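You operate a simulated robot arm through the tools that you are given. There is no shell and no other tool. Be economical: measure what you need, move in short steps, check, and stop when the job is done.

Carry out the task below with a simulated robot arm. There is one attempt and no reset: what you move stays moved.

TASK
Stack the small carton that says "hinges" from the back of the far end of the sheet on top of the small carton marked "caps". Then take the spacer block from the far end of the table sheet and put it on the slatted cover top. Then fetch the grey sponge and set it on the frame panel. Then shut the locker cover. Then take the jar that says "washers" from the rear cover top and leave it on the small wood bracket. Then take the long bar and leave it on top of the resin tin. Then put the yellow dabber on top of the pale block on the slatted cover top. Then open the mid-right cupboard door, take the blue weight and leave it on the bottom shelf of the mid-right cupboard and shut the door again. Then stack the carton that says "pads" from the middle shelf of the clamp bench on top of the carton that says "pegs". Then put the dark cleat on the back of the clamp bench away on the wooden stand top. Then put the yellow wedge from the work top of the stock rack on the middle shelf of the clamp bench. Then take the green dabber and leave it in the gl tray. Keep to this order. Set down upright: jar, blue weight, dark cleat, yellow wedge.

The check looks at the end state, three seconds after you hand in, the way a careful person would. Anything else that was tipped, shoved, dropped, spilled or broken makes it a failure. Lids that push on must go on centred and level and be pressed home; caps that screw on are set level and turned clockwise until they are tight. Flat cloth is picked up by pressing the open fingertips on it (5 to 10 N) and closing them slowly along it; thin cloth reads only 2 to 8 mm in the jaws.

THE ROBOT
A 7-joint arm with a fingered hand on a trunk, on a base that drives. Base frame: it is fixed to the floor where the robot stands at the start and does not move with it; the origin is under the middle of the robot, x ahead of it, y to its left, z up. Units: mm, degrees, N and s.
Its first joint turns from -69.0 to 172.0 degrees. Places, roughly: blue carton, carton, green carton [250, -4500, 500]; blue weight (8x5x7 cm) [600, -1300, 900]; blue-lid jar, green-lid jar [2250, -1000, 750]; bottom shelf of the mid-right cupboard [-1500, -1100, 1500]; dark cleat (5x4x5 cm) [400, -4500, 900]; frame panel (16x13 cm) [300, -1120, 920]; green dabber (3x3x5 cm) [-1400, -4400, 500]; grey sponge (8x4x3 cm) [400, 0, 900]; locker cover [3000, -500, 700]; long bar (10x4x4 cm) [900, -400, 900]; mid-right cupboard door [-1300, -1100, 2000]; middle shelf of the clamp bench [0, -4400, 500]; pale block [2500, -750, 750]; resin tin [-1500, -4250, 250]; slatted cover top [2500, -900, 800]; small carton [500, -250, 1000]; small wood bracket (7x7x3 cm) [2100, -900, 800]; spacer block [500, 0, 1000]; tray (17x13 cm) [-1200, -4260, 880]; wooden stand top (45x20 cm) [4540, -2340, 440]; yellow dabber (3x3x5 cm) [900, -300, 900]; yellow wedge (10x9x9 cm) [-1300, -4500, 900]. Payload 5 kg.
The TCP is the grasp point between the finger pads, 32 mm short of the fingertips. In the tool frame z runs along the fingers and y along their closing line. Largest opening 160 mm; the body of the gripper starts 89 mm behind the TCP. The gripper is a hand of 3 fingers: y runs from the thumb to the fingers, the wrist lies at [0, 0, -252] in the tool frame, and closing takes about 1.5 s.
Orientation is told as [roll, pitch, yaw] about the base's x, y, z axes, in that order, counted from this pose: with the fingers straight down and closing along the base's y, the tool's x points along the base's -x, its y along +y and its z along -z.

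THE INTERFACE
- The arm moves only by the tool send_rows. Its argument "rows" is one flat list of numbers, 7 for each row, row after row: the shift along the base's x, y, z in mm, then the turn, a rotation vector about the base's x, y, z in degrees, then the opening in per cent of the stroke, from 0 (shut) to 100 (fully open). In form: [dx, dy, dz, wx, wy, wz, fingers, dx, dy, dz, wx, wy, wz, fingers, ...]. A call has 1 to 20 rows; each row shifts and turns the commanded pose from where the row before left it. Rows are played at 5 a second. More than 50 mm and 8.6 degrees between two rows, or a gripper value outside its range, and nothing of the call is played. A pose out of reach is approached as far as the arm can. The call stops where the force on the tool passes 40 N (or 10 N more than at its start, if that is more) or the arm is blocked; 0.2 s more then pass. The fingers move at their own pace (about 108 mm/s each) and stop on an object; they squeeze with about 30 N. The grip force told is the motor's: it shows also when the fingers shut on nothing. Time passes only in rows, and 0.2 s behind the last, so rows that do not move let the fingers close. It gives the time, the measured TCP pose, the force on the tool (base axes), the opening and the grip force at its end, in the units of the frame above (readings bear some noise), with the torque about the TCP (base axes, N m) and any sound that the robot's microphone picked up.
- Cameras (640 x 400 px; columns grow to the right, rows downward): "scene" is now at [60.6, -85.5, 1282.9]; the picture's right is [-0.99, -0.11, 0.00], its down [-0.07, 0.63, -0.78] and it looks along [0.09, -0.77, -0.63] (base axes); focal length 214 px, centre (320, 200). "wrist" rides on the gripper at [65, -4, -116] in the tool frame; the picture's right is [0.06, 1.00, 0.00], its down [-0.87, 0.05, -0.49] and it looks along [-0.49, 0.03, 0.87] (tool axes); focal length 261 px, centre (320, 200). There is no depth. A picture from a camera that has moved, and an enlarged one, comes with that camera's place and axes in the base frame and with its lens.
- snapshot(camera): a new picture of that camera. The clock stands still meanwhile.
- lift_body(by): slides the trunk up (or, below 0, down) by that many mm; the arm and the scene camera ride with it, the base frame stays. It gives what a move gives, with no picture.
- drive_base(legs): drives the robot by 1 to 6 legs, each [ahead, left, turn to the left] in mm, mm and degrees, along the robot's own axes; the way and the turn of a leg run together, so that a leg with both is an arc; at most 1500 mm and 180 degrees a leg. The arm and the cameras ride along, it lands a little off, and it stops where it bumps. It gives what a move gives.
- preshape(shape): the hand has 3 fingers and takes this shape, open, in about a second: jaw (thumb against the fingers, like two jaws); tri (thumb and two fingers); tip (a fingertip pinch); poke (one finger out to press); point (the index stretched); flat (the hand flat); cup (the hand cupped); fist (a fist). The gripper value then closes the fingers along that shape, each until it touches; the sizes above hold for jaw. It gives what a move gives, with no picture.
- head_to(pan, tilt): turns the head with the scene camera to pan (to the left, within 86 degrees either way) and tilt (down, from -29 to 69), counted from straight ahead of the robot. It gives what a move gives.
- zoom(camera, box): a new picture of the part [left, top, right, bottom] of that camera's present view, enlarged. The clock stands still meanwhile.
- job_done(): hands the job in; it is judged then, once.

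Work in short steps. Places have to be worked out from the pictures, the camera data and where the tool is seen: move nearer, look again, correct. Check each grasp and each placing, and mend what went wrong. You have 577 turns and 360 pictures in all, those below and enlarged ones among them. Open the gripper and draw the arm clear of the work before you hand the job in, unless the task says otherwise.

The tools are called after ">>>" as a command line: name --argument value ..., lists and objects as JSON in quotes. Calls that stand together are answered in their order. send_rows: Moves the arm, as the interface text tells. Its arguments: {"type":"object","properties":{"rows":{"type":"array","items":{"type":"number"}}},"required":["rows"]} The other tools are called the same way: lift_body (by) slides the trunk up or down; preshape (shape) gives the hand a shape; drive_base (legs) drives the base; head_to (pan, tilt) turns the head that bears the scene camera; snapshot (camera) takes a picture; zoom (camera, box) takes an enlarged picture of a part of a camera's view; job_done () hands the job in.

At the start:

```text
time: 0.0
position: [558.3, -781.3, 1149.1]
tool_rot: [0.0, 0.0, 0.0]
ft_force: [0.1, -0.4, -0.3]
wrist_torque: [-0.01, 0.01, -0.01]
opening: 159.9
finger_force: 0.1
shape: jaw
trunk travel left (down, up): [-450.0, 490.0]
robot x, y, heading: [-1.3, 2.1, 0.2]
head pan, tilt: [-83.7, 39.1]
```

scene: 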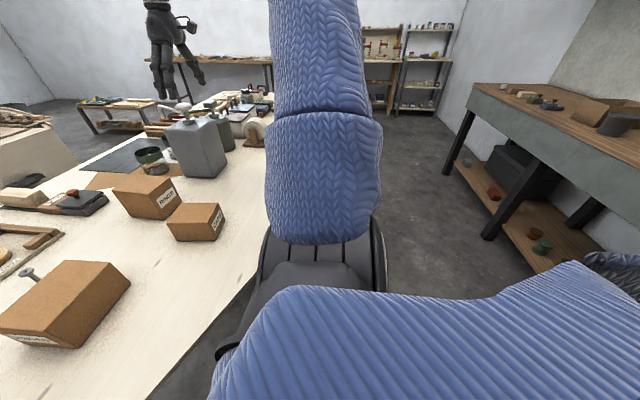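
wrist: 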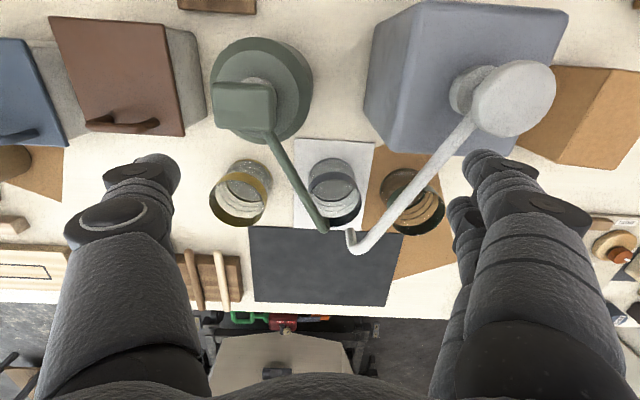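

The start view shows the table ahead-right. I turn the head to survey the scene ahead.

>>> head_to --pan 0 --tilt 35

>>> snapshot --camera "scene"

>>> head_to --pan -45 --tilt 35

>>> snapshot --camera "scene"

```text
time: 1.6
position: [558.0, -781.6, 1148.6]
tool_rot: [0.1, 0.0, 0.0]
ft_force: [0.3, -1.0, 0.8]
wrist_torque: [0.0, -0.01, 0.01]
opening: 160.0
finger_force: 0.2
shape: jaw
trunk travel left (down, up): [-450.0, 490.0]
robot x, y, heading: [-0.5, -0.8, -0.1]
head pan, tilt: [0.0, 35.0]
```

```text
357 pictures are left
camera scene: at [139.3, -0.4, 1289.1], right [0.0, -1.0, 0.0], down [-0.57, 0.0, -0.82], along [0.82, 0.0, -0.57], focal length 214 px, centre (320, 200)
```

scene: 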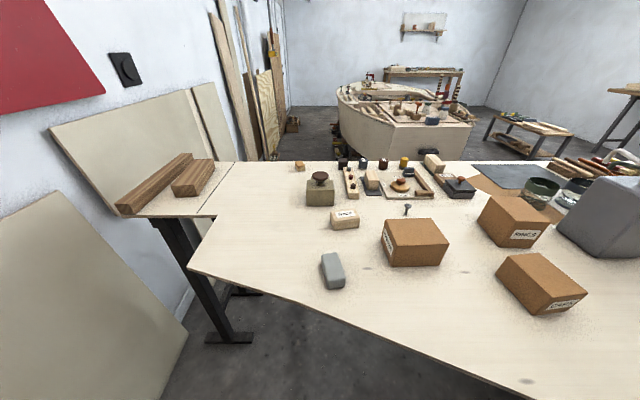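

```text
time: 2.7
position: [557.9, -781.7, 1150.0]
tool_rot: [0.0, 0.0, 0.0]
ft_force: [0.3, -0.7, -0.5]
wrist_torque: [-0.02, -0.01, 0.04]
opening: 159.8
finger_force: 0.0
shape: jaw
trunk travel left (down, up): [-450.0, 490.0]
robot x, y, heading: [0.2, -0.5, 0.2]
head pan, tilt: [-45.0, 35.0]
```

```text
356 pictures are left
camera scene: at [113.5, -62.6, 1289.0], right [-0.71, -0.71, 0.0], down [-0.41, 0.41, -0.82], along [0.58, -0.58, -0.57], focal length 214 px, centre (320, 200)
```

scene: 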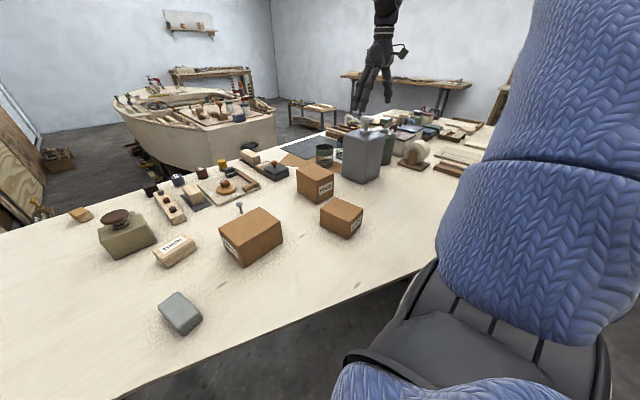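

I zoom on the table to read the labels and identify small objects.

>>> head_to --pan -10 --tilt 40

>>> zoom --camera "scene" --box '[240, 110, 440, 235]'

>>> zoom --camera "scene" --box '[340, 110, 600, 272]'

```text
time: 3.7
position: [558.6, -781.3, 1150.6]
tool_rot: [0.0, 0.1, 0.1]
ft_force: [0.0, 0.8, 0.3]
wrist_torque: [0.01, 0.0, -0.02]
opening: 159.8
finger_force: 0.1
shape: jaw
trunk travel left (down, up): [-450.0, 490.0]
robot x, y, heading: [-3.3, 1.4, -0.1]
head pan, tilt: [-10.0, 40.0]
```

```text
3.20 times, centred on (340, 172) of scene
camera zoom: at [134.9, -15.2, 1281.5], right [-0.17, -0.98, 0.0], down [-0.63, 0.11, -0.77], along [0.75, -0.13, -0.64], focal length 686 px, centre (256, 288)
```

zoom: 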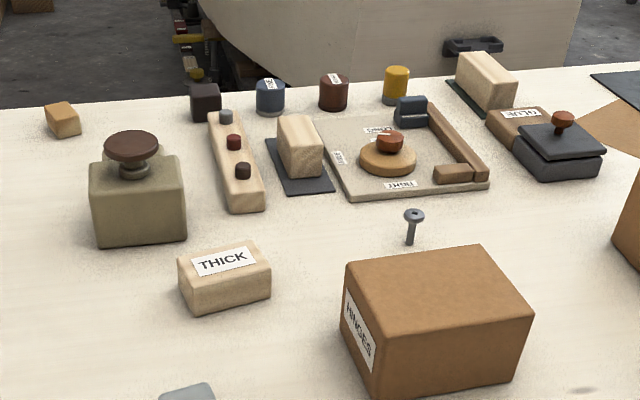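

```text
2.46 times, centred on (470, 191) of scene
camera zoom: at [134.9, -15.2, 1281.5], right [-0.17, -0.98, 0.0], down [-0.63, 0.11, -0.77], along [0.75, -0.13, -0.64], focal length 528 px, centre (-49, 222)
```

zoom: 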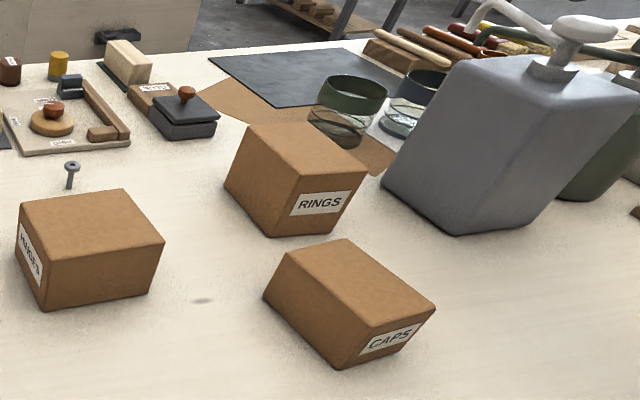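

Cartons read HINGES, RINGS, CAPS; THICK block is probably the spacer. I raise the arm and move it above the hinges carton for a wrist view.

>>> send_rows --rows '[0, 0, 45, 0, 0, 0, 100, 0, 0, 45, 0, 0, 0, 100, -9, 47, 0, 0, 0, 0, 100, -9, 47, 0, 0, 0, 0, 100, -9, 47, 0, 0, 0, 0, 100, -9, 47, 0, 0, 0, 0, 100, -9, 47, 0, 0, 0, 0, 100, -9, 47, 0, 0, 0, 0, 100, -9, 47, 0, 0, 0, 0, 100, -9, 47, 0, 0, 0, 0, 100, -9, 47, 0, 0, 0, 0, 100, -9, 47, 0, 0, 0, 0, 100, -9, 47, 0, 0, 0, 0, 100, -9, 47, 0, 0, 0, 0, 100]'

>>> snapshot --camera "wrist"

>>> snapshot --camera "scene"

```text
time: 6.7
position: [451.8, -213.6, 1226.8]
tool_rot: [0.0, -0.1, 0.0]
ft_force: [-0.5, -0.3, 0.3]
wrist_torque: [-0.03, 0.03, 0.01]
opening: 160.0
finger_force: 0.0
shape: jaw
out of reach, approached as far as the arm can: row 2
trunk travel left (down, up): [-450.0, 490.0]
robot x, y, heading: [-0.9, -0.6, -0.2]
head pan, tilt: [-10.0, 40.0]
```

```text
353 pictures are left
camera wrist: at [386.6, -218.2, 1340.8], right [-0.06, 1.0, 0.0], down [0.87, 0.05, 0.49], along [0.49, 0.03, -0.87], focal length 261 px, centre (320, 200)
```

wrist: 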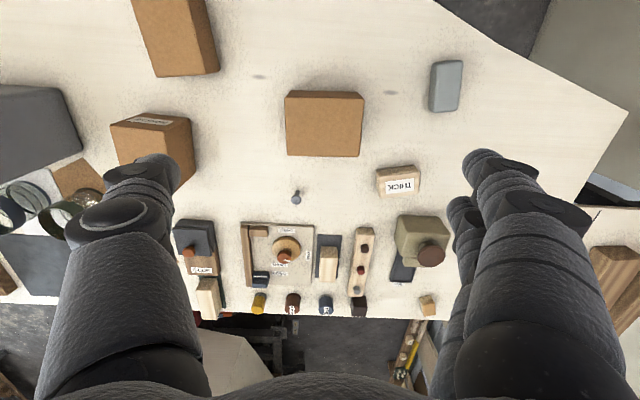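

```text
352 pictures are left
camera scene: at [135.4, -14.4, 1281.5], right [-0.17, -0.98, 0.0], down [-0.63, 0.11, -0.77], along [0.75, -0.13, -0.64], focal length 214 px, centre (320, 200)
```

scene: 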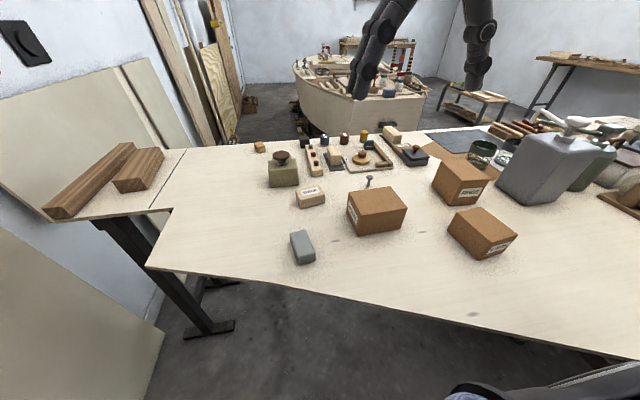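

I zoom on the hinges carton and the small objects for exact edges.

>>> zoom --camera "wrist" --box '[240, 60, 480, 210]'

>>> zoom --camera "wrist" --box '[100, 0, 340, 150]'

>>> zoom --camera "scene" --box '[280, 160, 530, 280]'

```text
2.67 times, centred on (360, 135) of wrist
camera zoom: at [386.6, -218.2, 1340.8], right [-0.06, 1.0, 0.0], down [0.87, 0.05, 0.49], along [0.49, 0.03, -0.87], focal length 695 px, centre (213, 373)
```

zoom: 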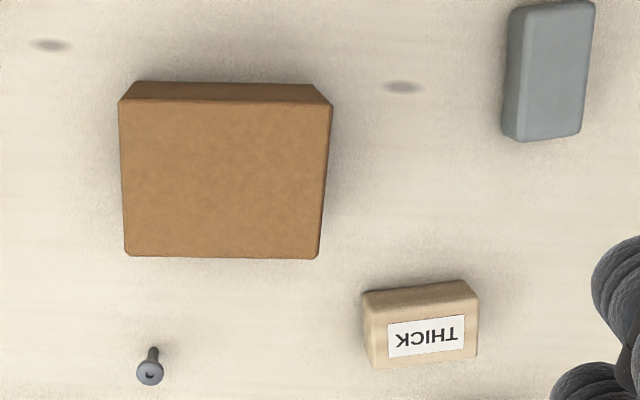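

```text
2.67 times, centred on (220, 75) of wrist
camera zoom: at [386.6, -218.2, 1340.8], right [-0.06, 1.0, 0.0], down [0.87, 0.05, 0.49], along [0.49, 0.03, -0.87], focal length 695 px, centre (587, 533)
```

zoom: 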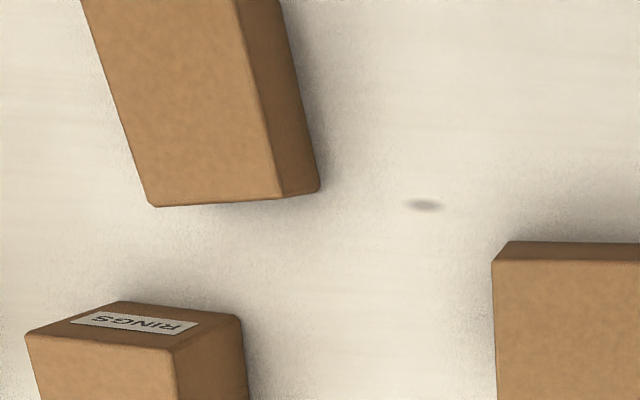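

```text
2.56 times, centred on (405, 220) of scene
camera zoom: at [135.4, -14.4, 1281.5], right [-0.17, -0.98, 0.0], down [-0.63, 0.11, -0.77], along [0.75, -0.13, -0.64], focal length 549 px, centre (102, 149)
```

zoom: 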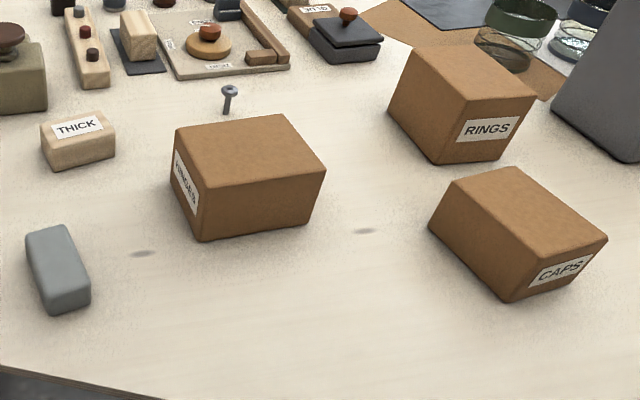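

Triangulating: hinges carton top ≈ (480,-206,970), 83×107×70, yaw≈2°; table ≈ z 900. Now I look at the caps carton.

>>> send_rows --rows '[-38, -35, 0, 0, 0, 0, 100, -38, -35, 0, 0, 0, 0, 100, -38, -35, 0, 0, 0, 0, 100, -38, -35, 0, 0, 0, 0, 100, -20, -35, 0, 0, 0, 0, 100]'

>>> snapshot --camera "wrist"

```text
refused: row 1 steps farther than a row can; nothing moved
```

```text
348 pictures are left
camera wrist: at [386.6, -218.2, 1340.8], right [-0.06, 1.0, 0.0], down [0.87, 0.05, 0.49], along [0.49, 0.03, -0.87], focal length 261 px, centre (320, 200)
```

wrist: 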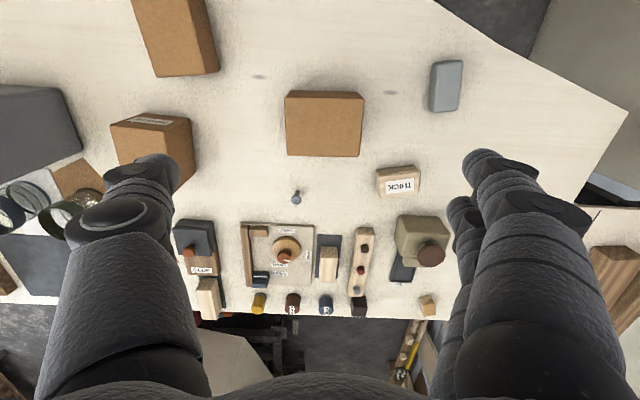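

Step norm was slightly above 50; resend with smaller steps.

>>> send_rows --rows '[-34, -30, 0, 0, 0, 0, 100, -34, -30, 0, 0, 0, 0, 100, -34, -30, 0, 0, 0, 0, 100, -34, -30, 0, 0, 0, 0, 100, -34, -30, 0, 0, 0, 0, 100]'

>>> zoom --camera "wrist" --box '[180, 40, 460, 215]'

```text
time: 7.9
position: [275.2, -366.1, 1227.0]
tool_rot: [0.0, -0.1, 0.0]
ft_force: [-0.6, 0.6, -0.1]
wrist_torque: [0.05, -0.04, -0.02]
opening: 160.2
finger_force: 0.1
shape: jaw
trunk travel left (down, up): [-450.0, 490.0]
robot x, y, heading: [-2.6, -0.1, -0.3]
head pan, tilt: [-10.0, 40.0]
```

```text
2.29 times, centred on (320, 128) of wrist
camera zoom: at [210.8, -370.6, 1339.8], right [-0.06, 1.0, 0.0], down [0.87, 0.05, 0.49], along [0.49, 0.03, -0.87], focal length 596 px, centre (320, 366)
```

zoom: 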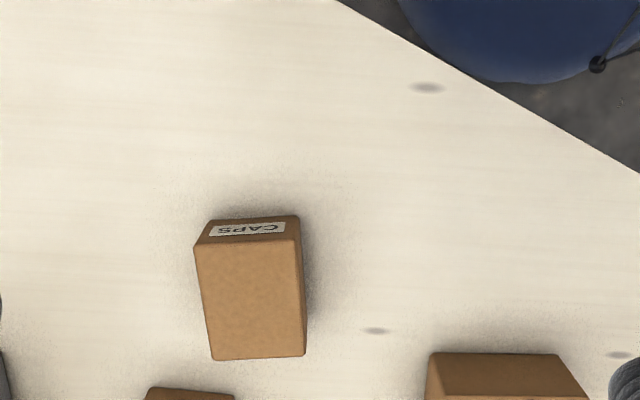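

Caps top ≈ (378,-407,957), long axis ~6° from x. I go above the hinges carton, aligned to its 2° yaw.

>>> send_rows --rows '[34, 27, 0, 0, 0, 0, 100, 34, 27, 0, 0, 0, 0, 100, 34, 27, 0, 0, 0, 0, 100, 34, 27, 0, 0, 0, 0, 100, 34, 27, 0, 0, 0, 2.3, 100, 30, 23, 0, 0, 0, 0, 100, 0, 0, -45, 0, 0, 0, 100, 0, 0, -45, 0, 0, 0, 100, 0, 0, -45, 0, 0, 0, 100, 0, 0, -30, 0, 0, 0, 100, 0, 0, 0, 0, 0, 0, 100]'

>>> snapshot --camera "wrist"

```text
time: 10.3
position: [478.8, -207.7, 1063.3]
tool_rot: [0.0, -0.1, 2.3]
ft_force: [0.0, -0.5, 0.4]
wrist_torque: [0.0, -0.04, 0.0]
opening: 159.8
finger_force: 0.0
shape: jaw
trunk travel left (down, up): [-450.0, 490.0]
robot x, y, heading: [0.4, 0.3, 0.1]
head pan, tilt: [-10.0, 40.0]
```

```text
346 pictures are left
camera wrist: at [414.5, -214.0, 1176.8], right [-0.1, 0.99, 0.0], down [0.87, 0.09, 0.49], along [0.49, 0.05, -0.87], focal length 261 px, centre (320, 200)
```

wrist: 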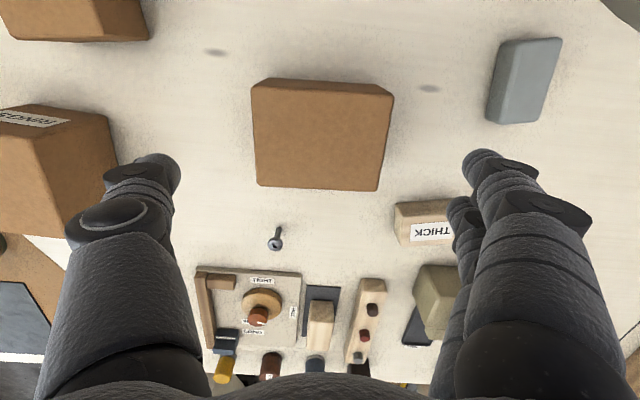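

Carton is centered between the fingers. I descend to z≈943 and close.

>>> send_rows --rows '[-4, 0, -40, 0, 0, 0, 100, 0, 0, -40, 0, 0, 0, 100, 0, 0, -30, 0, 0, 0, 100, 0, 0, -8, 0, 0, 0, 100, 0, 0, 0, 0, 0, 0, 50, 0, 0, 0, 0, 0, 0, 50, 0, 0, 0, 0, 0, 0, 50, 0, 0, 0, 0, 0, 0, 50, 0, 0, 0, 0, 0, 0, 50]'

```text
time: 12.3
position: [475.6, -209.3, 944.9]
tool_rot: [-0.1, -0.1, 2.3]
ft_force: [-0.7, -0.5, 0.3]
wrist_torque: [-0.03, 0.05, -0.03]
opening: 105.2
finger_force: 29.9
shape: jaw
trunk travel left (down, up): [-450.0, 490.0]
robot x, y, heading: [2.0, 1.6, -0.1]
head pan, tilt: [-10.0, 40.0]
```

Gripped at 105 mm. I lift, turn by -86° and carry it over the caps carton.

>>> send_rows --rows '[0, 0, 40, 0, 0, 0, 50, 0, 0, 45, 0, 0, 0, 50, 0, 0, 45, 0, 0, 0, 50, 0, 0, 10, 0, 0, -8.5, 50, -10, -20, 0, 0, 0, -8.5, 50, -11, -22, 0, 0, 0, -8.5, 50, -11, -22, 0, 0, 0, -8.5, 50, -11, -22, 0, 0, 0, -8.5, 50, -11, -22, 0, 0, 0, -8.5, 50, -11, -22, 0, 0, 0, -8.5, 50, -11, -22, 0, 0, 0, -8.5, 50, -11, -22, 0, 0, 0, -8.5, 50, -11, -22, 0, 0, 0, -8.5, 50, 0, 0, 0, 0, 0, -1.3, 50, 0, 0, 0, 0, 0, 0, 50]'

>>> snapshot --camera "wrist"

>>> snapshot --camera "scene"

```text
time: 15.5
position: [378.8, -405.4, 1083.2]
tool_rot: [0.0, -0.1, -84.1]
ft_force: [-0.6, -1.0, -1.5]
wrist_torque: [0.01, -0.03, 0.0]
opening: 105.3
finger_force: 30.3
shape: jaw
trunk travel left (down, up): [-450.0, 490.0]
robot x, y, heading: [-1.8, -0.3, -0.2]
head pan, tilt: [-10.0, 40.0]
```

```text
345 pictures are left
camera wrist: at [368.1, -340.8, 1197.2], right [0.99, 0.17, 0.0], down [0.14, -0.86, 0.49], along [0.08, -0.48, -0.87], focal length 261 px, centre (320, 200)
```

wrist: 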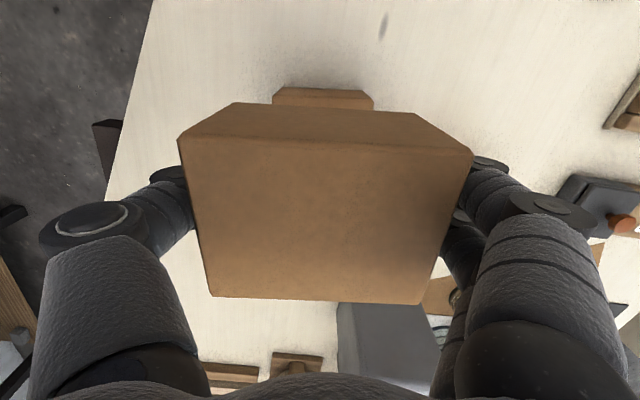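

```text
344 pictures are left
camera scene: at [134.8, -15.3, 1281.5], right [-0.17, -0.98, 0.0], down [-0.63, 0.11, -0.77], along [0.75, -0.13, -0.64], focal length 214 px, centre (320, 200)
```

scene: 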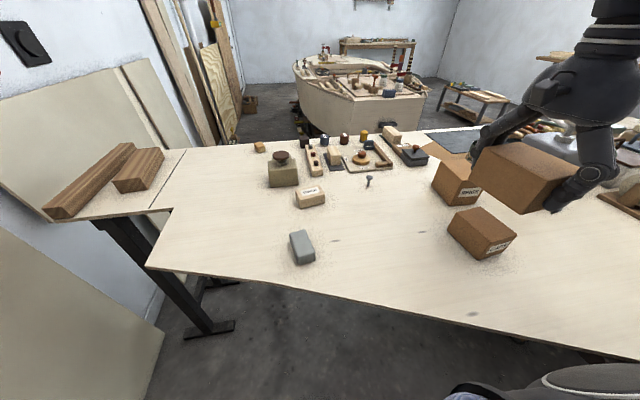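

Rings carton's near face works out to x≈490, so the fingers clear it. Caps shows centred under; I lower gently until contact.

>>> send_rows --rows '[0, -1, -40, 0, 0, 0, 50, 0, 0, -30, 0, 0, 0, 50, 0, 0, -5, 0, 0, 0, 50, 0, 0, -3, 0, 0, 0, 50, 0, 0, 0, 0, 0, 0, 50]'

>>> snapshot --camera "wrist"

```text
time: 16.7
position: [380.1, -407.1, 1010.9]
tool_rot: [-0.1, -0.1, -84.0]
ft_force: [0.0, 0.6, -2.4]
wrist_torque: [-0.01, 0.01, -0.01]
opening: 104.4
finger_force: 30.1
shape: jaw
out of reach, approached as far as the arm can: row 3
trunk travel left (down, up): [-450.0, 490.0]
robot x, y, heading: [-2.9, 3.0, 0.0]
head pan, tilt: [-10.0, 40.0]
```

```text
343 pictures are left
camera wrist: at [370.4, -342.1, 1124.2], right [0.99, 0.17, 0.0], down [0.15, -0.86, 0.49], along [0.08, -0.48, -0.87], focal length 261 px, centre (320, 200)
```

wrist: 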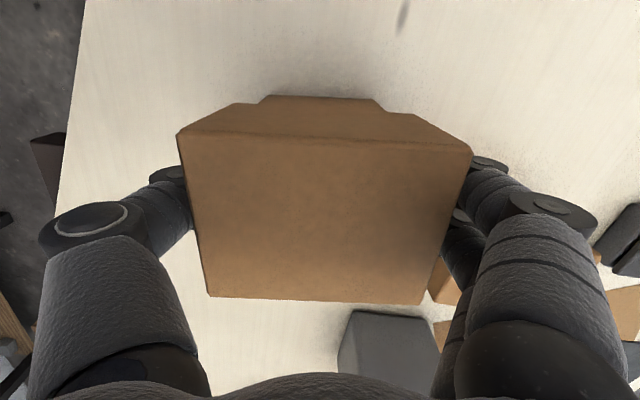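

The arm is at its reach limit here; I lower the trunk instead in small steps.

>>> lift_body --by -6

>>> lift_body --by -3

```text
time: 17.2
position: [380.7, -406.7, 1004.0]
tool_rot: [0.0, 0.0, -84.0]
ft_force: [-0.7, -1.0, -1.3]
wrist_torque: [0.06, -0.02, -0.02]
opening: 104.5
finger_force: 29.5
shape: jaw
trunk travel left (down, up): [-444.0, 496.0]
robot x, y, heading: [0.2, 1.7, -0.0]
head pan, tilt: [-10.0, 40.0]
```

```text
time: 17.8
position: [380.3, -405.9, 1002.5]
tool_rot: [0.1, 0.0, -84.1]
ft_force: [-0.2, -2.2, 22.3]
wrist_torque: [0.01, 0.19, -0.05]
opening: 105.0
finger_force: 30.6
shape: jaw
trunk travel left (down, up): [-441.0, 499.0]
robot x, y, heading: [-0.9, 3.9, -0.1]
head pan, tilt: [-10.0, 40.0]
```

Contact at 22 N as predicted. Release gently and rise.

>>> send_rows --rows '[0, 0, 0, 0, 0, 0, 75, 0, 0, 0, 0, 0, 0, 80, 0, 0, 0, 0, 0, 0, 80, 0, 0, 30, 0, 0, 0, 80, 0, 0, 40, 0, 0, 0, 80, 0, 0, 45, 0, 0, 0, 80, 0, 0, 45, 0, 0, 0, 100]'

>>> snapshot --camera "wrist"

>>> snapshot --camera "scene"

```text
time: 19.4
position: [383.5, -405.6, 1161.4]
tool_rot: [-0.1, 0.1, -84.0]
ft_force: [-0.2, -0.2, -0.2]
wrist_torque: [-0.01, -0.02, -0.05]
opening: 159.8
finger_force: 0.0
shape: jaw
trunk travel left (down, up): [-441.0, 499.0]
robot x, y, heading: [1.7, -0.8, -0.0]
head pan, tilt: [-10.0, 40.0]
```

```text
342 pictures are left
camera wrist: at [372.7, -341.4, 1276.1], right [0.99, 0.17, 0.0], down [0.15, -0.86, 0.49], along [0.08, -0.48, -0.87], focal length 261 px, centre (320, 200)
```

wrist: 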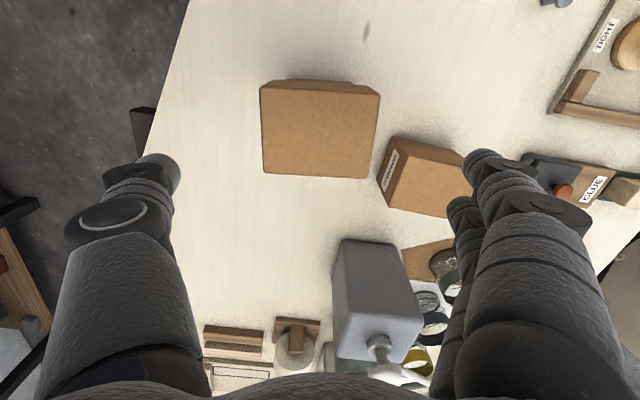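

```text
341 pictures are left
camera scene: at [134.9, -15.0, 1272.4], right [-0.17, -0.98, 0.0], down [-0.63, 0.11, -0.77], along [0.75, -0.13, -0.64], focal length 214 px, centre (320, 200)
```

scene: 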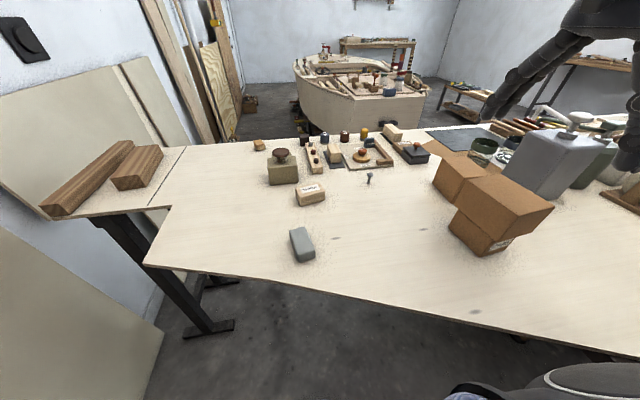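

Stack is good. Next I go over the THICK spacer block, estimated at (580,-67), yaw about 11°.

>>> send_rows --rows '[24.5, 42, 0, 0, 0, 0, 100, 24.5, 42, 0, 0, 0, 0, 100, 24.5, 42, 0, 0, 0, 0, 100, 24.5, 42, 0, 0, 0, 0, 100, 24.5, 42, 0, 0, 0, 0, 100, 24.5, 42, 0, 0, 0, 0, 100, 24.5, 42, 0, 0, 0, 0, 100, 24.5, 42, 0, 0, 0, 5, 100, 0, 0, -45, 0, 0, 0, 100, 0, 0, -40, 0, 0, 0, 100, 0, 0, 0, 0, 0, 0, 100]'

>>> snapshot --camera "wrist"

>>> zoom --camera "scene" --box '[240, 120, 440, 245]'

```text
time: 21.8
position: [553.2, -113.1, 1054.9]
tool_rot: [0.0, 0.0, -78.9]
ft_force: [-0.3, 0.9, -0.4]
wrist_torque: [-0.03, 0.0, 0.0]
opening: 160.1
finger_force: 0.1
shape: jaw
out of reach, approached as far as the arm can: row 7, 8
trunk travel left (down, up): [-441.0, 499.0]
robot x, y, heading: [2.0, -2.1, 0.1]
head pan, tilt: [-10.0, 40.0]
```

```text
340 pictures are left
camera wrist: at [537.5, -49.5, 1168.7], right [0.97, 0.25, 0.0], down [0.22, -0.84, 0.49], along [0.12, -0.48, -0.87], focal length 261 px, centre (320, 200)
```

wrist: 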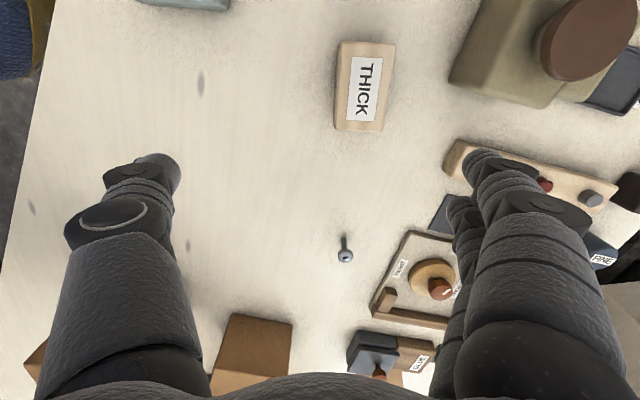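

```text
3.20 times, centred on (340, 182) of scene
camera zoom: at [134.9, -14.9, 1272.5], right [-0.17, -0.98, 0.0], down [-0.63, 0.11, -0.77], along [0.75, -0.13, -0.64], focal length 686 px, centre (256, 256)
```

zoom: 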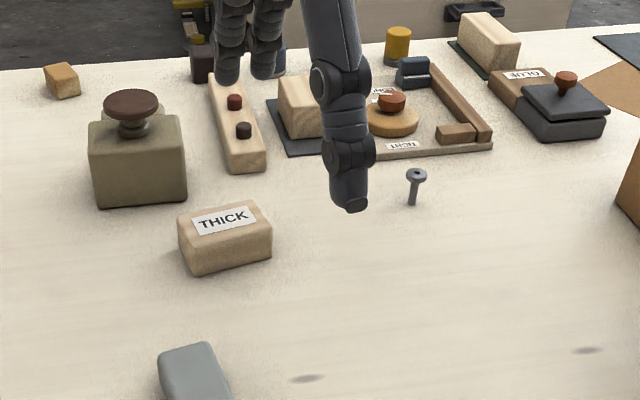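

Block centre ≈ (577,-66). The olive block is close to the far side, so I narrow the fingers to 50% before descending.

>>> send_rows --rows '[12, 23, 0, 0, 0, 0, 50, 12, 24, 0, 0, 0, 0, 50, 0, 0, 0, 0, 0, 0, 50, 0, 0, 0, 0, 0, 0, 50]'

>>> snapshot --camera "wrist"

```text
time: 22.8
position: [564.0, -93.3, 1052.6]
tool_rot: [0.0, 0.3, -79.0]
ft_force: [-0.3, 0.2, 0.0]
wrist_torque: [0.01, 0.0, 0.02]
opening: 80.7
finger_force: 0.0
shape: jaw
out of reach, approached as far as the arm can: row 1, 2
trunk travel left (down, up): [-441.0, 499.0]
robot x, y, heading: [3.1, -1.7, -0.2]
head pan, tilt: [-10.0, 40.0]
```

```text
338 pictures are left
camera wrist: at [548.1, -30.8, 1166.3], right [0.97, 0.25, 0.0], down [0.22, -0.85, 0.49], along [0.12, -0.47, -0.87], focal length 261 px, centre (320, 200)
```

wrist: 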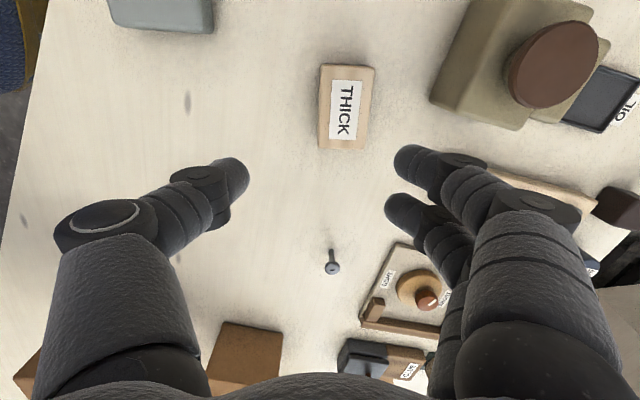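

A wrist-yaw limit blocks this pose; I rotate +90° and grasp the block lengthwise (≈72 mm) instead.

>>> send_rows --rows '[0, 0, 10, 0, 0, 8.5, 80, 0, 0, 0, 0, 0, 8.5, 80, 0, 0, 0, 0, 0, 8.5, 80, 0, 0, 0, 0, 0, 8.5, 80, 0, 0, 0, 0, 0, 8.5, 80, 0, 0, 0, 0, 0, 8.5, 80, 0, 0, 0, 0, 0, 8.5, 80, 0, 0, 0, 0, 0, 8.5, 80, 0, 0, 0, 0, 0, 8.5, 80, 0, 0, 0, 0, 0, 8.5, 80, 0, 0, 0, 0, 0, 5, 80, 0, 0, 0, 0, 0, 0, 80]'

>>> snapshot --camera "wrist"

```text
time: 25.4
position: [564.5, -97.1, 1061.7]
tool_rot: [0.0, -0.1, 11.1]
ft_force: [0.7, 1.8, 0.2]
wrist_torque: [0.03, -0.01, 0.0]
opening: 127.6
finger_force: 0.1
shape: jaw
out of reach, approached as far as the arm can: row 5
trunk travel left (down, up): [-441.0, 499.0]
robot x, y, heading: [0.5, 2.0, 0.3]
head pan, tilt: [-10.0, 40.0]
```

```text
337 pictures are left
camera wrist: at [500.7, -113.4, 1174.9], right [-0.25, 0.97, 0.0], down [0.84, 0.22, 0.49], along [0.48, 0.13, -0.87], focal length 261 px, centre (320, 200)
```

wrist: 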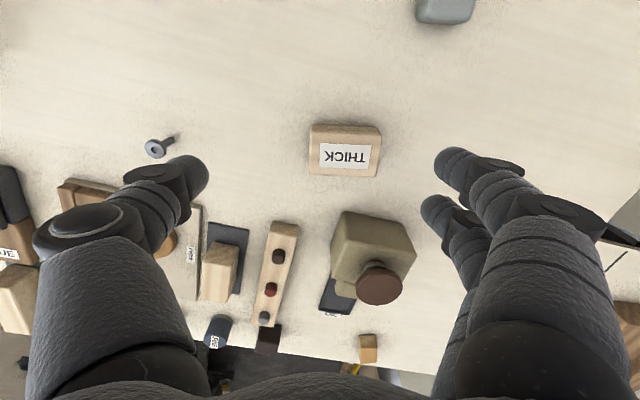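

Block at ≈(578,-68), aligned. I centre over it, descend to z≈938 and close.

>>> send_rows --rows '[13.5, 28.5, 0, 0, 0, 0, 80, 0, 0, -40, 0, 0, 0, 80, 0, 0, -40, 0, 0, 0, 80, 0, 0, -35, 0, 0, 0, 80, 0, 0, -8, 0, 0, 0, 80, 0, 0, 0, 0, 0, 0, 30, 0, 0, 0, 0, 0, 0, 30, 0, 0, 0, 0, 0, 0, 30, 0, 0, 0, 0, 0, 0, 30]'

>>> snapshot --camera "wrist"

```text
time: 27.4
position: [563.1, -97.1, 937.7]
tool_rot: [0.1, 0.0, 11.0]
ft_force: [1.4, -0.3, -0.6]
wrist_torque: [-0.01, 0.0, 0.0]
opening: 11.3
finger_force: 30.3
shape: jaw
out of reach, approached as far as the arm can: row 1
trunk travel left (down, up): [-441.0, 499.0]
robot x, y, heading: [-2.6, -0.7, -0.3]
head pan, tilt: [-10.0, 40.0]
```

```text
336 pictures are left
camera wrist: at [500.1, -113.9, 1051.5], right [-0.25, 0.97, 0.0], down [0.84, 0.22, 0.49], along [0.48, 0.12, -0.87], focal length 261 px, centre (320, 200)
```

wrist: 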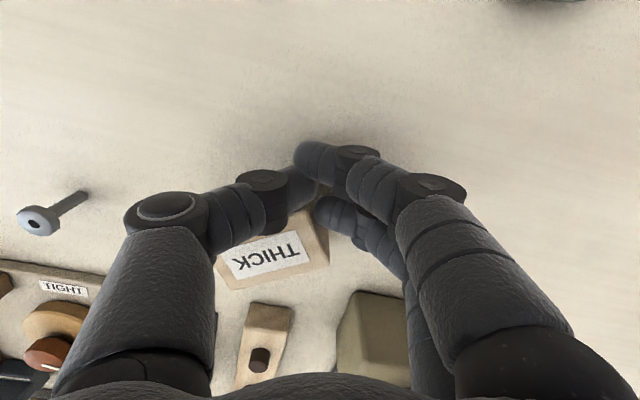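

The arm's azimuth limit (~-9.5°) stopped the sideways move and the fingers only pinched a corner. I open, rise, and turn the base left to bring the area into range.

>>> send_rows --rows '[0, 0, 0, 0, 0, 0, 80, 0, 0, 0, 0, 0, 0, 80, 0, 0, 0, 0, 0, 0, 80, 0, 0, 0, 0, 0, 0, 80, 0, 0, 40, 0, 0, 0, 80, 0, 0, 40, 0, 0, 0, 80, 0, 0, 45, 0, 0, 0, 80]'

>>> drive_base --legs '[[0, 0, 25]]'

>>> snapshot --camera "wrist"

>>> snapshot --camera "scene"

```text
time: 29.0
position: [563.5, -97.1, 1063.8]
tool_rot: [0.0, 0.0, 10.9]
ft_force: [0.0, 1.1, 0.6]
wrist_torque: [-0.02, 0.0, 0.01]
opening: 127.6
finger_force: 0.0
shape: jaw
trunk travel left (down, up): [-441.0, 499.0]
robot x, y, heading: [1.1, 0.4, 0.3]
head pan, tilt: [-10.0, 40.0]
```

```text
time: 30.6
position: [552.3, 150.4, 1062.1]
tool_rot: [-0.1, 0.0, 36.3]
ft_force: [0.8, 0.4, -0.1]
wrist_torque: [0.0, 0.0, 0.0]
opening: 127.8
finger_force: 0.0
shape: jaw
trunk travel left (down, up): [-441.0, 499.0]
robot x, y, heading: [0.6, 0.5, 25.0]
head pan, tilt: [-10.0, 40.0]
```

```text
335 pictures are left
camera wrist: at [502.7, 109.2, 1176.8], right [-0.64, 0.77, 0.0], down [0.67, 0.56, 0.49], along [0.38, 0.31, -0.87], focal length 261 px, centre (320, 200)
```

wrist: 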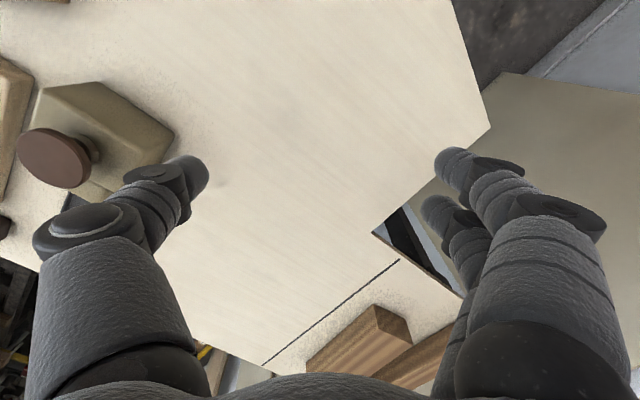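

```text
334 pictures are left
camera scene: at [128.8, 43.9, 1272.5], right [0.26, -0.97, 0.0], down [-0.62, -0.17, -0.77], along [0.74, 0.2, -0.64], focal length 214 px, centre (320, 200)
```

scene: 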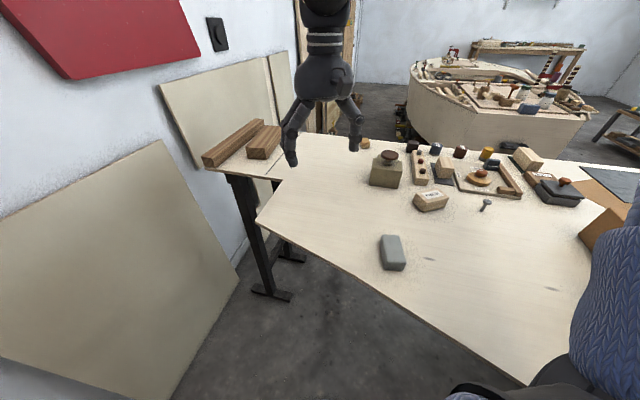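

Moving back toward the THICK block with yaw restored.

>>> send_rows --rows '[0, -40, 10, 0, 0, -5, 80, 0, -40, 10, 0, 0, -5, 80, 0, -40, 0, 0, 0, -5, 80, 0, -40, 0, 0, 0, -5, 80, 0, -40, 0, 0, 0, -5, 80, 0, -20, 0, 0, 0, 0, 80, 0, 0, 0, 0, 0, 0, 80]'

>>> snapshot --camera "wrist"

```text
time: 32.2
position: [552.9, -70.6, 1081.4]
tool_rot: [0.0, 0.0, 11.1]
ft_force: [0.6, -0.1, -1.0]
wrist_torque: [0.02, 0.03, 0.0]
opening: 127.6
finger_force: 0.1
shape: jaw
trunk travel left (down, up): [-441.0, 499.0]
robot x, y, heading: [1.6, 3.1, 25.1]
head pan, tilt: [-10.0, 40.0]
```

```text
333 pictures are left
camera wrist: at [490.4, -86.9, 1196.6], right [-0.25, 0.97, 0.0], down [0.84, 0.22, 0.49], along [0.48, 0.12, -0.87], focal length 261 px, centre (320, 200)
```

wrist: 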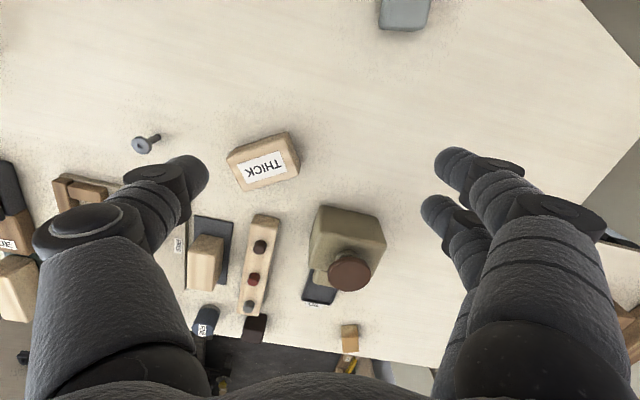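

The block was nudged to ≈(606,-118), yaw≈31°. I re-align over it and look again.

>>> send_rows --rows '[27, -24, -10, 0, 0, 8, 75, 26, -24, -10, 0, 0, 8, 75, 0, 0, -10, 0, 0, 4, 75, 0, 0, 0, 0, 0, 0, 75]'

>>> snapshot --camera "wrist"

```text
time: 33.2
position: [606.8, -117.5, 1052.5]
tool_rot: [0.0, 0.0, 31.2]
ft_force: [-0.4, -0.4, -0.2]
wrist_torque: [0.04, 0.01, 0.04]
opening: 120.2
finger_force: 0.0
shape: jaw
trunk travel left (down, up): [-441.0, 499.0]
robot x, y, heading: [3.5, 2.7, 25.5]
head pan, tilt: [-10.0, 40.0]
```

```text
332 pictures are left
camera wrist: at [553.4, -154.3, 1166.8], right [-0.57, 0.82, 0.0], down [0.72, 0.5, 0.49], along [0.4, 0.28, -0.87], focal length 261 px, centre (320, 200)
```

wrist: 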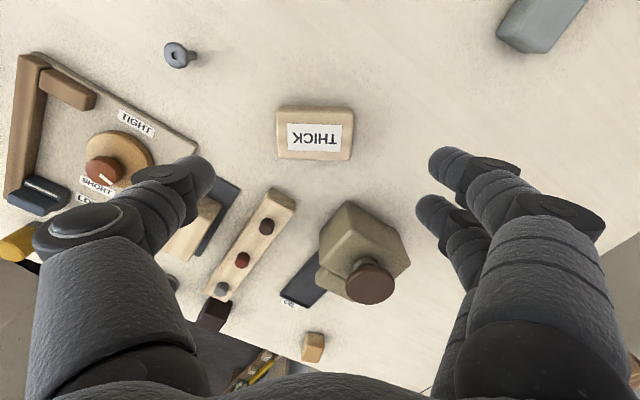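

Aligned and clear; descend and close.

>>> send_rows --rows '[0, -4, -40, 0, 0, -1.5, 75, 0, 0, -40, 0, 0, 0, 75, 0, 0, -30, 0, 0, 0, 75, 0, 0, -5, 0, 0, 0, 75, 0, 0, 0, 0, 0, 0, 30, 0, 0, 0, 0, 0, 0, 30, 0, 0, 0, 0, 0, 0, 30, 0, 0, 0, 0, 0, 0, 30]'

>>> snapshot --camera "wrist"

```text
time: 35.0
position: [607.2, -121.2, 938.7]
tool_rot: [0.0, -0.1, 29.7]
ft_force: [-0.9, -0.6, 0.1]
wrist_torque: [-0.02, 0.0, -0.03]
opening: 63.8
finger_force: 29.7
shape: jaw
trunk travel left (down, up): [-441.0, 499.0]
robot x, y, heading: [1.5, 1.3, 25.3]
head pan, tilt: [-10.0, 40.0]
```

```text
331 pictures are left
camera wrist: at [552.5, -156.9, 1051.6], right [-0.55, 0.84, 0.0], down [0.73, 0.48, 0.49], along [0.41, 0.27, -0.87], focal length 261 px, centre (320, 200)
```

wrist: 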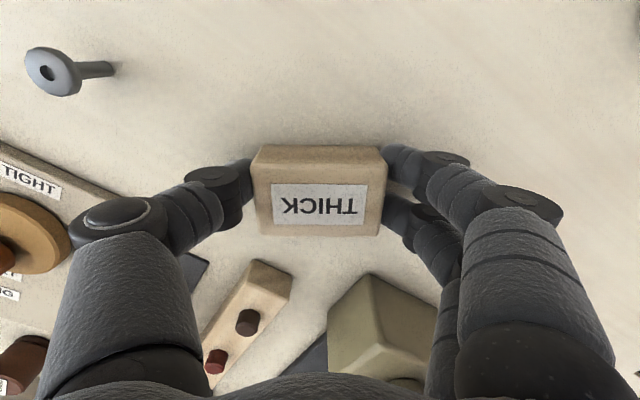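

Gripped at 64 mm. I lift it clear and tuck the arm in, then survey the route.

>>> send_rows --rows '[0, 0, 40, 0, 0, 0, 30, 0, 0, 45, 0, 0, 0, 30, 0, 0, 45, 0, 0, 0, 30, -35, 0, 30, 0, 0, 0, 30, -45, -10, 0, 0, 0, 0, 30, -45, -10, 0, 0, 0, 0, 30, -45, -10, 0, 0, 0, 0, 30, -35, -20, 0, 0, 0, 0, 30]'

>>> head_to --pan -70 --tilt 20

>>> snapshot --camera "scene"

>>> head_to --pan -40 --tilt 15

>>> snapshot --camera "scene"

```text
time: 36.9
position: [416.2, -172.2, 1119.6]
tool_rot: [-0.2, -0.1, 29.6]
ft_force: [-0.8, -0.4, -1.5]
wrist_torque: [-0.02, -0.08, 0.02]
opening: 63.5
finger_force: 30.6
shape: jaw
out of reach, approached as far as the arm can: row 7, 8
trunk travel left (down, up): [-441.0, 499.0]
robot x, y, heading: [2.4, 0.8, 24.9]
head pan, tilt: [-10.0, 40.0]
```

```text
time: 38.1
position: [420.2, -171.9, 1119.4]
tool_rot: [0.0, -0.1, 29.8]
ft_force: [0.5, -0.8, -1.0]
wrist_torque: [-0.01, -0.01, -0.01]
opening: 63.6
finger_force: 30.6
shape: jaw
trunk travel left (down, up): [-441.0, 499.0]
robot x, y, heading: [-1.6, 0.3, 25.2]
head pan, tilt: [-70.0, 20.0]
```

```text
330 pictures are left
camera scene: at [112.7, -44.5, 1303.9], right [-0.7, -0.71, 0.0], down [-0.24, 0.24, -0.94], along [0.67, -0.66, -0.34], focal length 214 px, centre (320, 200)
```

scene: 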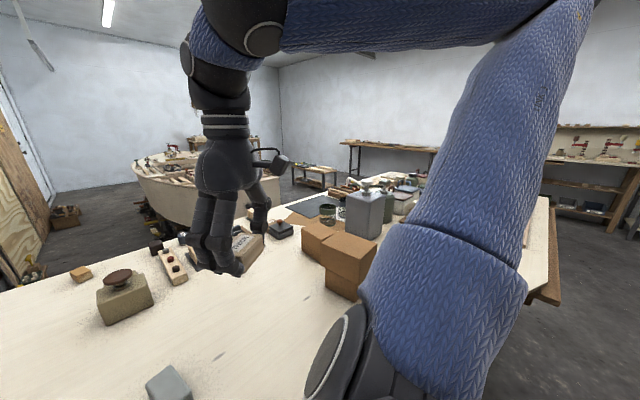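

```text
time: 39.1
position: [419.9, -172.0, 1118.9]
tool_rot: [0.1, 0.0, 29.6]
ft_force: [-0.4, -0.4, -1.0]
wrist_torque: [0.01, -0.03, 0.0]
opening: 63.7
finger_force: 30.1
shape: jaw
trunk travel left (down, up): [-441.0, 499.0]
robot x, y, heading: [3.3, -1.3, 25.3]
head pan, tilt: [-40.0, 15.0]
```

```text
329 pictures are left
camera scene: at [136.8, -2.9, 1312.0], right [-0.26, -0.97, 0.0], down [-0.25, 0.07, -0.97], along [0.93, -0.25, -0.26], focal length 214 px, centre (320, 200)
```

scene: 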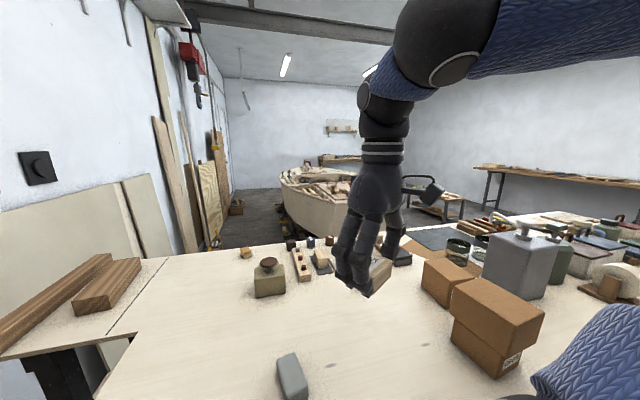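

The table's near edge reaches x≈20 farther right, so I back away into the aisle, turn right, and look.

>>> drive_base --legs '[[0, 0, -25], [-520, 0, 0], [0, 0, -90]]'

>>> head_to --pan 0 --tilt 20

>>> snapshot --camera "scene"

>>> head_to --pan 60 --tilt 20

>>> snapshot --camera "scene"

```text
time: 45.7
position: [-504.9, -481.0, 1120.1]
tool_rot: [0.0, -0.1, -36.4]
ft_force: [1.1, -1.4, -0.4]
wrist_torque: [0.05, 0.13, -0.02]
opening: 63.4
finger_force: 29.6
shape: jaw
trunk travel left (down, up): [-441.0, 499.0]
robot x, y, heading: [-518.2, -37.4, -40.5]
head pan, tilt: [-40.0, 15.0]
stopped in leg 3: the robot was blocked; the commanded pose is now the measured one
```

```text
time: 46.8
position: [-504.8, -485.2, 1118.3]
tool_rot: [0.2, -0.1, -36.8]
ft_force: [-1.3, 0.0, -0.1]
wrist_torque: [0.04, 0.05, 0.04]
opening: 63.1
finger_force: 30.9
shape: jaw
trunk travel left (down, up): [-441.0, 499.0]
robot x, y, heading: [-512.2, -34.0, -41.3]
head pan, tilt: [0.0, 20.0]
```

```text
328 pictures are left
camera scene: at [-395.9, -134.7, 1302.3], right [-0.66, -0.75, 0.0], down [-0.26, 0.23, -0.94], along [0.7, -0.62, -0.35], focal length 214 px, centre (320, 200)
```

scene: 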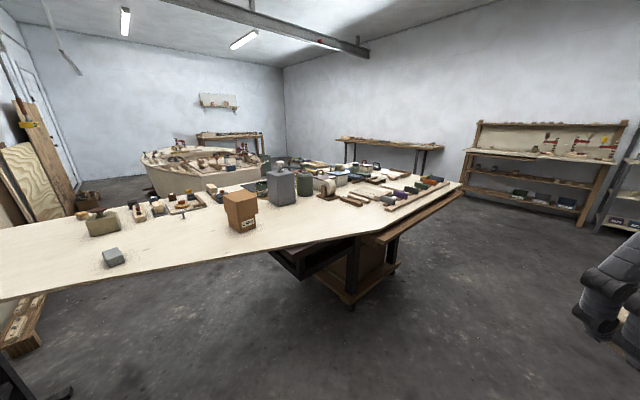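

```text
time: 48.0
position: [-505.2, -484.2, 1118.4]
tool_rot: [0.0, 0.1, -36.8]
ft_force: [-0.9, 0.4, -1.4]
wrist_torque: [0.0, 0.02, -0.03]
opening: 63.0
finger_force: 29.4
shape: jaw
trunk travel left (down, up): [-441.0, 499.0]
robot x, y, heading: [-515.1, -34.6, -41.1]
head pan, tilt: [60.0, 20.0]
```

```text
327 pictures are left
camera scene: at [-377.7, -43.5, 1302.9], right [0.32, -0.95, -0.01], down [-0.33, -0.1, -0.94], along [0.89, 0.3, -0.35], focal length 214 px, centre (320, 200)
```

scene: 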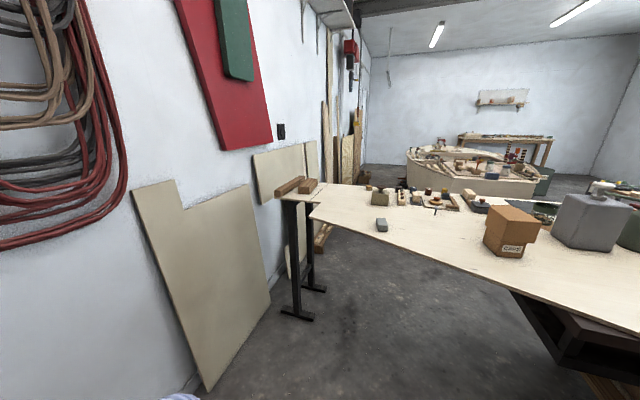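

The turn was blocked at about -41°. I look to the right and left-rear to see what's touching.

>>> head_to --pan -80 --tilt 35

>>> snapshot --camera "scene"

>>> head_to --pan 86 --tilt 60

>>> snapshot --camera "scene"

```text
time: 50.3
position: [-506.1, -485.4, 1118.2]
tool_rot: [0.0, 0.1, -36.9]
ft_force: [0.2, -1.0, -0.8]
wrist_torque: [0.01, -0.01, 0.0]
opening: 63.3
finger_force: 30.1
shape: jaw
trunk travel left (down, up): [-441.0, 499.0]
robot x, y, heading: [-515.0, -33.1, -41.1]
head pan, tilt: [-80.0, 35.0]
```

```text
326 pictures are left
camera scene: at [-511.7, -148.6, 1279.6], right [-0.86, 0.52, 0.01], down [0.29, 0.5, -0.82], along [-0.43, -0.7, -0.57], focal length 214 px, centre (320, 200)
```

scene: 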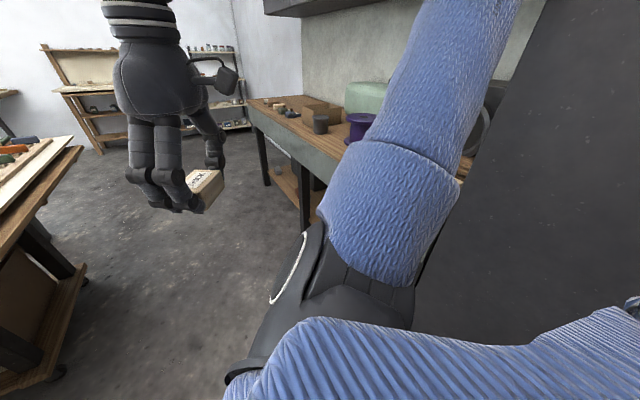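

```text
time: 52.8
position: [-506.1, -484.4, 1118.5]
tool_rot: [0.2, 0.2, -36.8]
ft_force: [-0.1, 1.1, 0.3]
wrist_torque: [0.0, 0.0, -0.01]
opening: 63.2
finger_force: 29.6
shape: jaw
trunk travel left (down, up): [-441.0, 499.0]
robot x, y, heading: [-516.2, -34.7, -41.3]
head pan, tilt: [85.9, 60.0]
```

```text
325 pictures are left
camera scene: at [-419.0, -26.1, 1245.1], right [0.7, -0.71, -0.01], down [-0.62, -0.61, -0.5], along [0.35, 0.36, -0.87], focal length 214 px, centre (320, 200)
```

scene: 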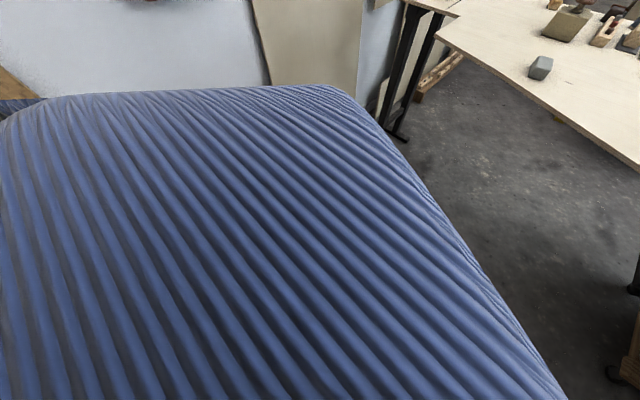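

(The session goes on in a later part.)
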